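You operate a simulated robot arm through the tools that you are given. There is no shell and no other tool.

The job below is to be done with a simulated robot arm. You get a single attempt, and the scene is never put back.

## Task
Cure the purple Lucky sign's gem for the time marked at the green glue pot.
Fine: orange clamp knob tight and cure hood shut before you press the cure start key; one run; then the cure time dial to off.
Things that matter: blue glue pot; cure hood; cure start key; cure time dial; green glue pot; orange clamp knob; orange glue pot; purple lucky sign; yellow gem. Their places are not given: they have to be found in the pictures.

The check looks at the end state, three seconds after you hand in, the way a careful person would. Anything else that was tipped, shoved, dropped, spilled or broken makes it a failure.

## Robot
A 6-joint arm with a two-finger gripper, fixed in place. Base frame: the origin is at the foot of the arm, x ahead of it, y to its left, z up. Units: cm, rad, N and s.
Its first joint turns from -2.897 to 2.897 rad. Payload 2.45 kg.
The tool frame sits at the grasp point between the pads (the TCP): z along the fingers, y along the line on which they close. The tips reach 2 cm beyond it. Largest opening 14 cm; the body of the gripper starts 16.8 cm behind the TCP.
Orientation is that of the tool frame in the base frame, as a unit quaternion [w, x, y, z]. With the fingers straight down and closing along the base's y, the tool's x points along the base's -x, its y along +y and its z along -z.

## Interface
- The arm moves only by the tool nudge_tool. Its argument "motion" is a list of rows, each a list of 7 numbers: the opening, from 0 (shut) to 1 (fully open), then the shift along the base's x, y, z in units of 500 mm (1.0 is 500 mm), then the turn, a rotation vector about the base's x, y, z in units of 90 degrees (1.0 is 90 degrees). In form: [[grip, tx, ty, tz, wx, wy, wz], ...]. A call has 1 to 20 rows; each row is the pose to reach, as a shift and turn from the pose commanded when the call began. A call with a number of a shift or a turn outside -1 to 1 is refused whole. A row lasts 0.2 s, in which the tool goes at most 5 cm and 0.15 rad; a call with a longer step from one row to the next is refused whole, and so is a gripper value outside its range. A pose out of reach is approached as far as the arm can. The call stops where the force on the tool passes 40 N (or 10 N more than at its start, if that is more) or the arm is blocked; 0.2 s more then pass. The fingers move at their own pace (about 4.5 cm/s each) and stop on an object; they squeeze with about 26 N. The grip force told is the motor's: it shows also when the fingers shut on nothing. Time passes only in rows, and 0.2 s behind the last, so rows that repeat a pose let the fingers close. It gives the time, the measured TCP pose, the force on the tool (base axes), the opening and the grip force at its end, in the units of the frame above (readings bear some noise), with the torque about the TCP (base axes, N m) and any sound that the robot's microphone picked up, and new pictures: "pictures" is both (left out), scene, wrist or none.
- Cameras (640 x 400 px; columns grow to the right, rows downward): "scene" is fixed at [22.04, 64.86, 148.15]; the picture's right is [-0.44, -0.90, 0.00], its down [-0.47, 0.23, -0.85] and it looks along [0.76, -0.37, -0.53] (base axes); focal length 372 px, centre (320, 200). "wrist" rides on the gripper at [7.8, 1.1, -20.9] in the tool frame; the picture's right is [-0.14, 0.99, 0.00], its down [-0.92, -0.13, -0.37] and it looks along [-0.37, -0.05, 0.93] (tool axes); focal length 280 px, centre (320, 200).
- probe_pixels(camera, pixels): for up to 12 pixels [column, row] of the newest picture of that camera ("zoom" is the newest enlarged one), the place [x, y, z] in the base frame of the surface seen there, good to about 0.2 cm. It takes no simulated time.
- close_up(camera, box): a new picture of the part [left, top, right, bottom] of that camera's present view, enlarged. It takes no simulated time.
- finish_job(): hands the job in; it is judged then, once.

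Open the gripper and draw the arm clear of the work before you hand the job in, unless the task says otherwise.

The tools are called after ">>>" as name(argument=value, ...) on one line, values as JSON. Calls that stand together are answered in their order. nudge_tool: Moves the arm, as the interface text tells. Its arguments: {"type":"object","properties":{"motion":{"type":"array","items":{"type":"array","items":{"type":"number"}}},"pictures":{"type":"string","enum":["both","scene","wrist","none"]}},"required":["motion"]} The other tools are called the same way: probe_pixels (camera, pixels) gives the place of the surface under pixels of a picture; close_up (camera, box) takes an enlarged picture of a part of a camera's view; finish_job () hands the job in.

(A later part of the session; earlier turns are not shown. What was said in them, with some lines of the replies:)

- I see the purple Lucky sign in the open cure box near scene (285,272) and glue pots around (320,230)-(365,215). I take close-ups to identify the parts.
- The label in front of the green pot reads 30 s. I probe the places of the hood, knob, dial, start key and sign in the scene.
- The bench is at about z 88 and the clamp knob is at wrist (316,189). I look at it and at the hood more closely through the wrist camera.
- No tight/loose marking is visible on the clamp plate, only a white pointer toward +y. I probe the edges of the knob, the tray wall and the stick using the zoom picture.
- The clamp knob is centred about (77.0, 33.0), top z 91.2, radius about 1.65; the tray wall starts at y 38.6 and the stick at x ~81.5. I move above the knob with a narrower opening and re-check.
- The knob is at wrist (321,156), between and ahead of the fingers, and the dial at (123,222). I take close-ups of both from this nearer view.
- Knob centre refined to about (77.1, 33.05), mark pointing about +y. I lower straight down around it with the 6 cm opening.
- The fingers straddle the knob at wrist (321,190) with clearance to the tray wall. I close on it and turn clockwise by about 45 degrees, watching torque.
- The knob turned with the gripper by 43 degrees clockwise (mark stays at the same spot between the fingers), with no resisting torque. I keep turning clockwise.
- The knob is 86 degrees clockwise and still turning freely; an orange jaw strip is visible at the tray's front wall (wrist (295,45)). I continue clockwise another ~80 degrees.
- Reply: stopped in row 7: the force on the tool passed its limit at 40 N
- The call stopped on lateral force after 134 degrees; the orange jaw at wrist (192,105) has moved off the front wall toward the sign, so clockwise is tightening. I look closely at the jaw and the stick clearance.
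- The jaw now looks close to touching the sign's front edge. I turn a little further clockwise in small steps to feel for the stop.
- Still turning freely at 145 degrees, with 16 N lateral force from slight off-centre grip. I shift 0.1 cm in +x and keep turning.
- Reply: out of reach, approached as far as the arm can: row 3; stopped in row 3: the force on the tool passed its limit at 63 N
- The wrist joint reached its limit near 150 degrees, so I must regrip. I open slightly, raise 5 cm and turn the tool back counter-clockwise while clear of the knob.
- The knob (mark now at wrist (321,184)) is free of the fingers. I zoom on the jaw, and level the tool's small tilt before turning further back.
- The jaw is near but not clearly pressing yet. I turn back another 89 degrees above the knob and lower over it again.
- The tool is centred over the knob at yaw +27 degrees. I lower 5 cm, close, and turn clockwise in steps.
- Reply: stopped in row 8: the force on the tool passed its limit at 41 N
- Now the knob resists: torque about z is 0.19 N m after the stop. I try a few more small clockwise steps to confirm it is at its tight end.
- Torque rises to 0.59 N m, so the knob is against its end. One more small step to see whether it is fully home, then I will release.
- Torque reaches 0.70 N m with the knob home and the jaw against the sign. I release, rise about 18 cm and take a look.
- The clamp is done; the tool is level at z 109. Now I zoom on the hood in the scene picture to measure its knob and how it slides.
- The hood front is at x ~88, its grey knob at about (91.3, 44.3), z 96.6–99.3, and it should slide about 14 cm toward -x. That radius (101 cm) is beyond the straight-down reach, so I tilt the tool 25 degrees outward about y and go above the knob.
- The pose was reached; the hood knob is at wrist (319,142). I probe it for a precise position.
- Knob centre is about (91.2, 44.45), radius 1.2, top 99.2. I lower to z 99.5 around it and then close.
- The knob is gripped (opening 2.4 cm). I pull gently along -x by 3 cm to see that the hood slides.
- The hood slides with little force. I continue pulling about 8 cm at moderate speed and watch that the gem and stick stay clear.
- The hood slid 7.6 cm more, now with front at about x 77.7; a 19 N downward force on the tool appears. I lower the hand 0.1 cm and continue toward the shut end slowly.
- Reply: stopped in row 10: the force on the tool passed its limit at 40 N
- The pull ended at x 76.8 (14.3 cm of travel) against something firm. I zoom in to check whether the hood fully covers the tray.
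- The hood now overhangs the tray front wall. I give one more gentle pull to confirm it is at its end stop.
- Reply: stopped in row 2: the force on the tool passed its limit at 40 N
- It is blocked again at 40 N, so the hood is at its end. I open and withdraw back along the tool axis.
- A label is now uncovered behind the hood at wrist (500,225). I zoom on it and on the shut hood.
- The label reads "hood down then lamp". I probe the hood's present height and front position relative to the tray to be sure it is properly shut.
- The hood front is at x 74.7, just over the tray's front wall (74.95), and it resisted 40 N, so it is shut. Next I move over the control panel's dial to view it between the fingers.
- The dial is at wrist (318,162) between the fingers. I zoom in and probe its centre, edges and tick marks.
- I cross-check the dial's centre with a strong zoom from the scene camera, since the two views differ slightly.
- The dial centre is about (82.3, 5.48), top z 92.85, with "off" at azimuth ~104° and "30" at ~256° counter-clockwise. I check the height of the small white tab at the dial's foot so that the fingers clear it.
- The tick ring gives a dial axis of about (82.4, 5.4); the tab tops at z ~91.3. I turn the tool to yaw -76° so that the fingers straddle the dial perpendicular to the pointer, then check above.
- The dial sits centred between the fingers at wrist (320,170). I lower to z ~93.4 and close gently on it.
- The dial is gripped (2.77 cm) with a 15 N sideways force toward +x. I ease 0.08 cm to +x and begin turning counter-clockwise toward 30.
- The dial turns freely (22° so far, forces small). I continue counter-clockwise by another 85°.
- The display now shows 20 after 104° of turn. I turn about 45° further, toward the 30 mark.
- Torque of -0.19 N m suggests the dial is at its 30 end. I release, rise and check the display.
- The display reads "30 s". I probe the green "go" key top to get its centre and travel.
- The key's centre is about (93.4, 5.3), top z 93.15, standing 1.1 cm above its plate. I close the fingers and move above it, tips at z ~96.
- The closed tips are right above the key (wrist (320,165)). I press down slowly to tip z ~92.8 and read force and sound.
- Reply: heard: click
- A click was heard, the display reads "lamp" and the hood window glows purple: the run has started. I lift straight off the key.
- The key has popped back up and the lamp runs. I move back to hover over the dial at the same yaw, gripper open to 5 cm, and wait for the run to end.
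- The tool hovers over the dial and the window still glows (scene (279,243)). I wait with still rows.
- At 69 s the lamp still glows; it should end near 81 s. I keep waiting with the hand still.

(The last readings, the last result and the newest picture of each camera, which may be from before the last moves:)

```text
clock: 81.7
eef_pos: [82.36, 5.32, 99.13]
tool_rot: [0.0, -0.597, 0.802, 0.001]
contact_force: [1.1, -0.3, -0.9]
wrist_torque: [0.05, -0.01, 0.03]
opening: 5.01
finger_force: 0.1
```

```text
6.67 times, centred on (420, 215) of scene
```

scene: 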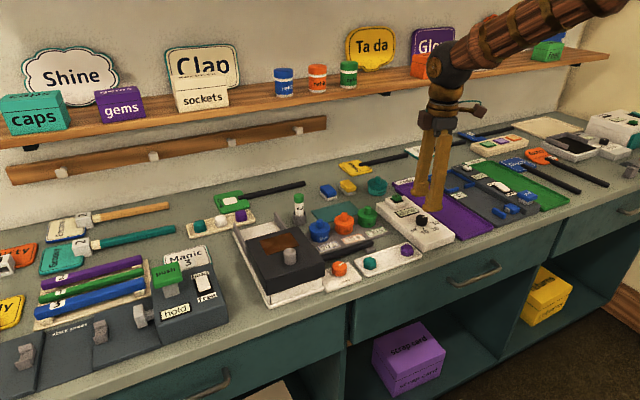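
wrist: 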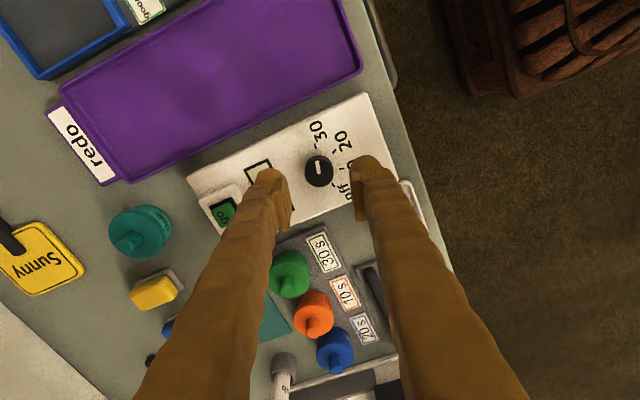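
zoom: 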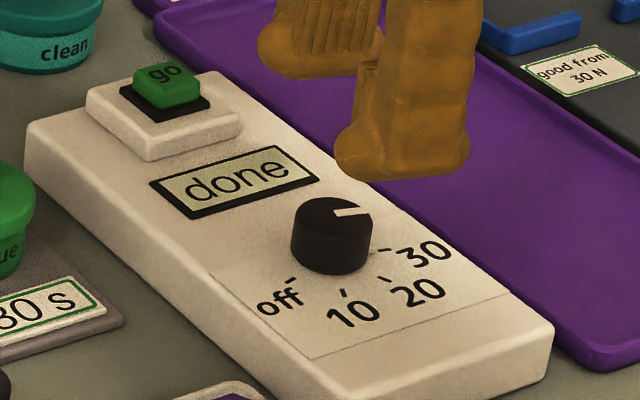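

The display reads "done" and the lamp is out. I lower over the dial and close to turn it back to off.

>>> nudge_tool(motion=[[0.36, 0.002, 0.001, -0.05, 0, 0, 0], [0.36, 0.002, 0.001, -0.09, 0, 0, 0], [0.36, 0.002, 0.001, -0.117, 0, 0, 0], [0.36, 0.002, 0.001, -0.117, 0, 0, 0], [0.0, 0.002, 0.001, -0.117, 0, 0, 0], [0.0, 0.002, 0.001, -0.117, 0, 0, 0], [0.0, 0.002, 0.001, -0.117, 0, 0, 0], [0.0, 0.002, 0.001, -0.117, 0, 0, 0], [0.0, 0.002, 0.001, -0.117, 0, 0, -0.05], [0.0, 0.002, 0.001, -0.117, 0, 0, -0.1], [0.0, 0.002, 0.001, -0.117, 0, 0, -0.16], [0.0, 0.002, 0.001, -0.117, 0, 0, -0.22]])

```text
clock: 84.3
eef_pos: [82.55, 5.44, 93.42]
tool_rot: [0.001, -0.45, 0.893, 0.0]
contact_force: [19.0, -4.0, -5.4]
wrist_torque: [-0.07, -0.19, -0.01]
opening: 2.8
finger_force: 44.9
```

scene: 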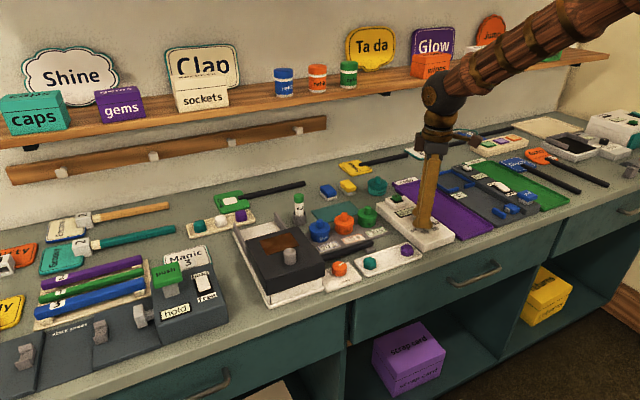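
wrist: 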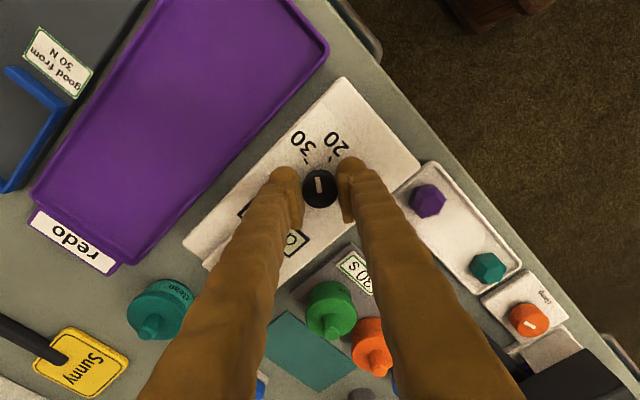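

The dial turned 20° clockwise, with 19 N sideways toward +x. I ease 0.1 cm to +x and continue about 80° clockwise.

>>> nudge_tool(motion=[[0.0, 0.002, 0, 0, 0, 0, 0], [0.0, 0.002, 0, 0, 0, 0, -0.07], [0.0, 0.002, 0, 0, 0, 0, -0.14], [0.0, 0.002, 0, 0, 0, 0, -0.21], [0.0, 0.002, 0, 0, 0, 0, -0.28], [0.0, 0.002, 0, 0, 0, 0, -0.35], [0.0, 0.002, 0, 0, 0, 0, -0.42], [0.0, 0.002, 0, 0, 0, 0, -0.49], [0.0, 0.002, 0, 0, 0, 0, -0.56], [0.0, 0.002, 0, 0, 0, 0, -0.63], [0.0, 0.002, 0, 0, 0, 0, -0.7], [0.0, 0.002, 0, 0, 0, 0, -0.77], [0.0, 0.002, 0, 0, 0, 0, -0.84], [0.0, 0.002, 0, 0, 0, 0, -0.9]])

```text
clock: 87.3
eef_pos: [82.45, 5.46, 93.47]
tool_rot: [0.0, 0.237, 0.972, -0.001]
contact_force: [6.1, -20.4, 2.7]
wrist_torque: [-0.16, 0.02, 0.0]
opening: 2.77
finger_force: 44.7
```

scene: 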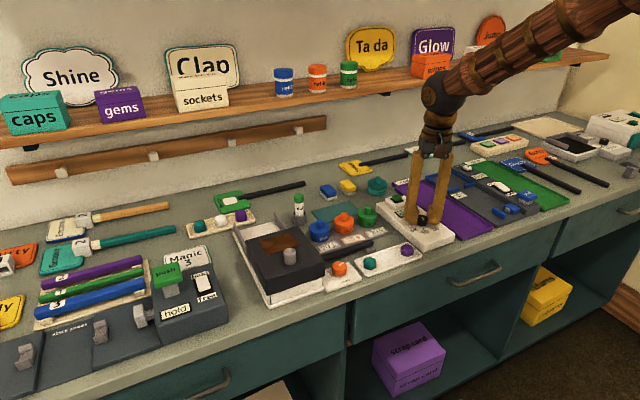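
wrist: 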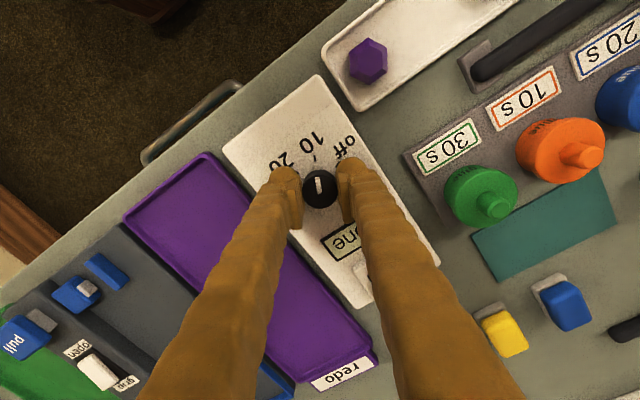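

The dial is near 10 and force is -20 N in y. I ease 0.1 cm to -y and turn the last ~50° to off.

>>> nudge_tool(motion=[[0.0, 0, -0.002, 0, 0, 0, 0], [0.0, 0, -0.002, 0, 0, 0, -0.07], [0.0, 0, -0.002, 0, 0, 0, -0.14], [0.0, 0, -0.002, 0, 0, 0, -0.21], [0.0, 0, -0.002, 0, 0, 0, -0.28], [0.0, 0, -0.002, 0, 0, 0, -0.35], [0.0, 0, -0.002, 0, 0, 0, -0.42], [0.0, 0, -0.002, 0, 0, 0, -0.48], [0.0, 0, -0.002, 0, 0, 0, -0.54], [0.0, 0, -0.002, 0, 0, 0, -0.56]])

>>> close_up(camera="wrist", box=[220, 90, 520, 270])

```text
clock: 89.5
eef_pos: [82.53, 5.44, 93.45]
tool_rot: [0.0, 0.629, 0.778, 0.0]
contact_force: [6.2, 22.4, -0.3]
wrist_torque: [0.28, -0.04, 0.22]
opening: 2.77
finger_force: 44.9
```

scene: 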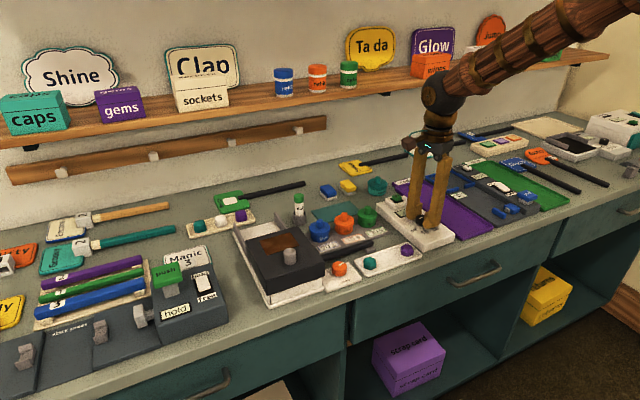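
wrist: 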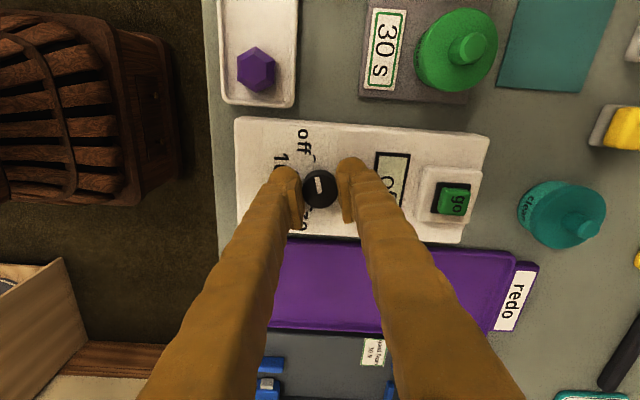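

```text
2.13 times, centred on (370, 180) of wrist
```

zoom: 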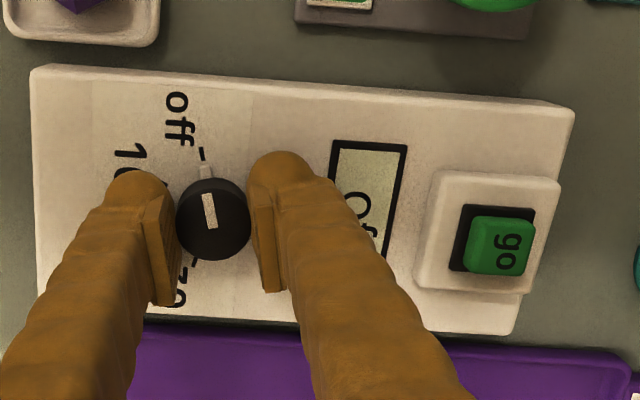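

The tab points at "off", torque shows the end stop and the display reads off. I release and rise well clear.

>>> nudge_tool(motion=[[0.36, 0, 0, 0, 0, 0, 0], [0.36, 0, 0, 0, 0, 0, 0], [0.36, 0, 0, 0, 0, 0, 0], [0.36, 0, 0, 0.05, 0, 0, 0], [0.36, 0, 0, 0.13, 0, 0, 0], [0.36, 0, 0, 0.21, 0, 0, 0.08], [0.36, -0.06, 0, 0.29, 0, 0, 0.16], [0.36, -0.12, 0, 0.37, 0, 0, 0.24], [0.36, -0.18, 0, 0.43, 0, 0, 0.32], [0.36, -0.24, 0, 0.49, 0, 0, 0.4], [0.5, -0.3, 0, 0.52, 0, 0, 0.48], [0.6, -0.36, 0, 0.54, 0, 0, 0.56], [0.7, -0.4, 0, 0.54, 0, 0, 0.64], [0.8, -0.4, 0, 0.54, 0, 0, 0.72], [0.9, -0.4, 0, 0.54, 0, 0, 0.8], [1.0, -0.4, 0, 0.54, 0, 0, 0.86], [1.0, -0.4, 0, 0.54, 0, 0, 0.86]])

>>> close_up(camera="scene", box=[380, 185, 460, 245])

>>> close_up(camera="scene", box=[220, 180, 400, 315])

```text
clock: 93.1
eef_pos: [62.47, 5.31, 120.41]
tool_rot: [0.001, 0.003, 1.0, 0.0]
contact_force: [0.2, 0.6, -0.3]
wrist_torque: [-0.02, 0.0, 0.01]
opening: 14.01
finger_force: 0.1
```

scene: 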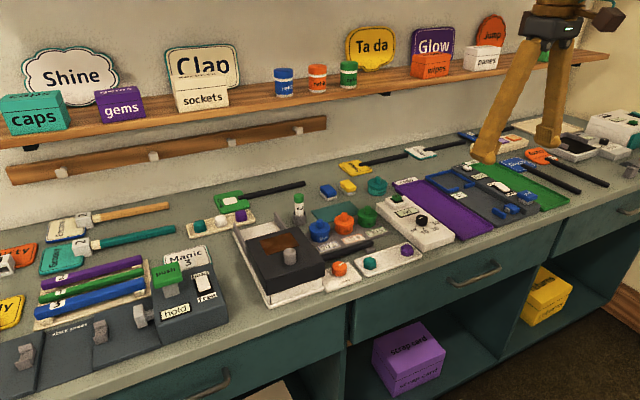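
wrist: 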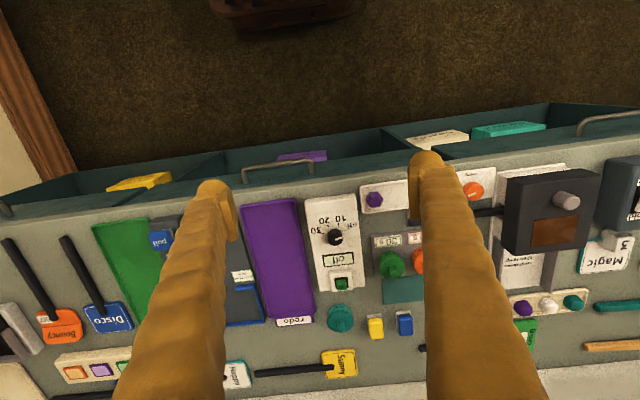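

```text
6.67 times, centred on (420, 215) of scene
```

zoom: 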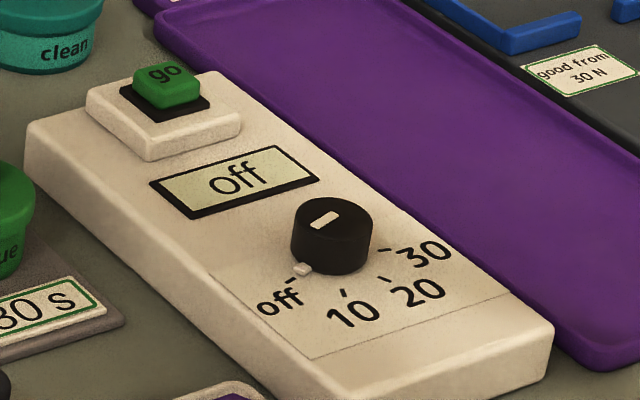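

```text
2.96 times, centred on (310, 248) of scene
```

zoom: 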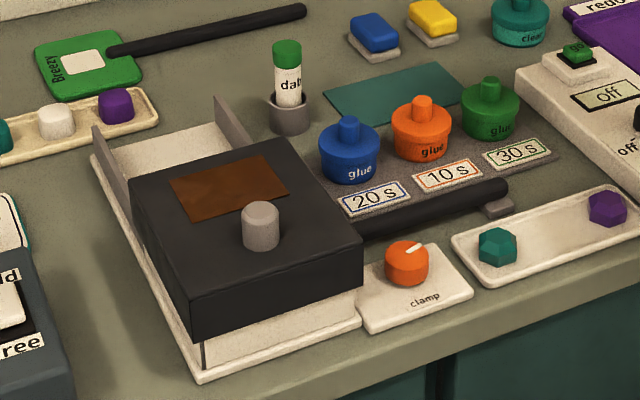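

The dial and display read "off", the hood is shut, the clamp is tight and nothing else has moved; the arm is open and clear at (62, 5, 120). I hand the job in.

>>> finish_job()

```text
The job is handed in.
```

I cured the gem on the purple Lucky sign for 30 s, the time marked at the green glue pot, and handed the job in. The result of the check hasn't come back.

- **Clamp knob:** I turned the orange knob clockwise until it resisted, at about 0.7 N m of torque. Its jaw sits against the sign. The plate has no tight or loose marking, so I judged the direction by the jaw moving toward the sign.
- **Cure hood:** I slid it forward until it stopped against 40 N, with its front just over the tray's front wall.
- **Cure run:** With the dial at 30, I pressed the start key once. There was a click, the lamp came on, and about 30 s later the display read "done".
- **Dial:** I turned it back to off afterwards, and the display reads "off".

The last pictures show nothing else moved or tipped. The gripper is open and the arm is clear of the bench.
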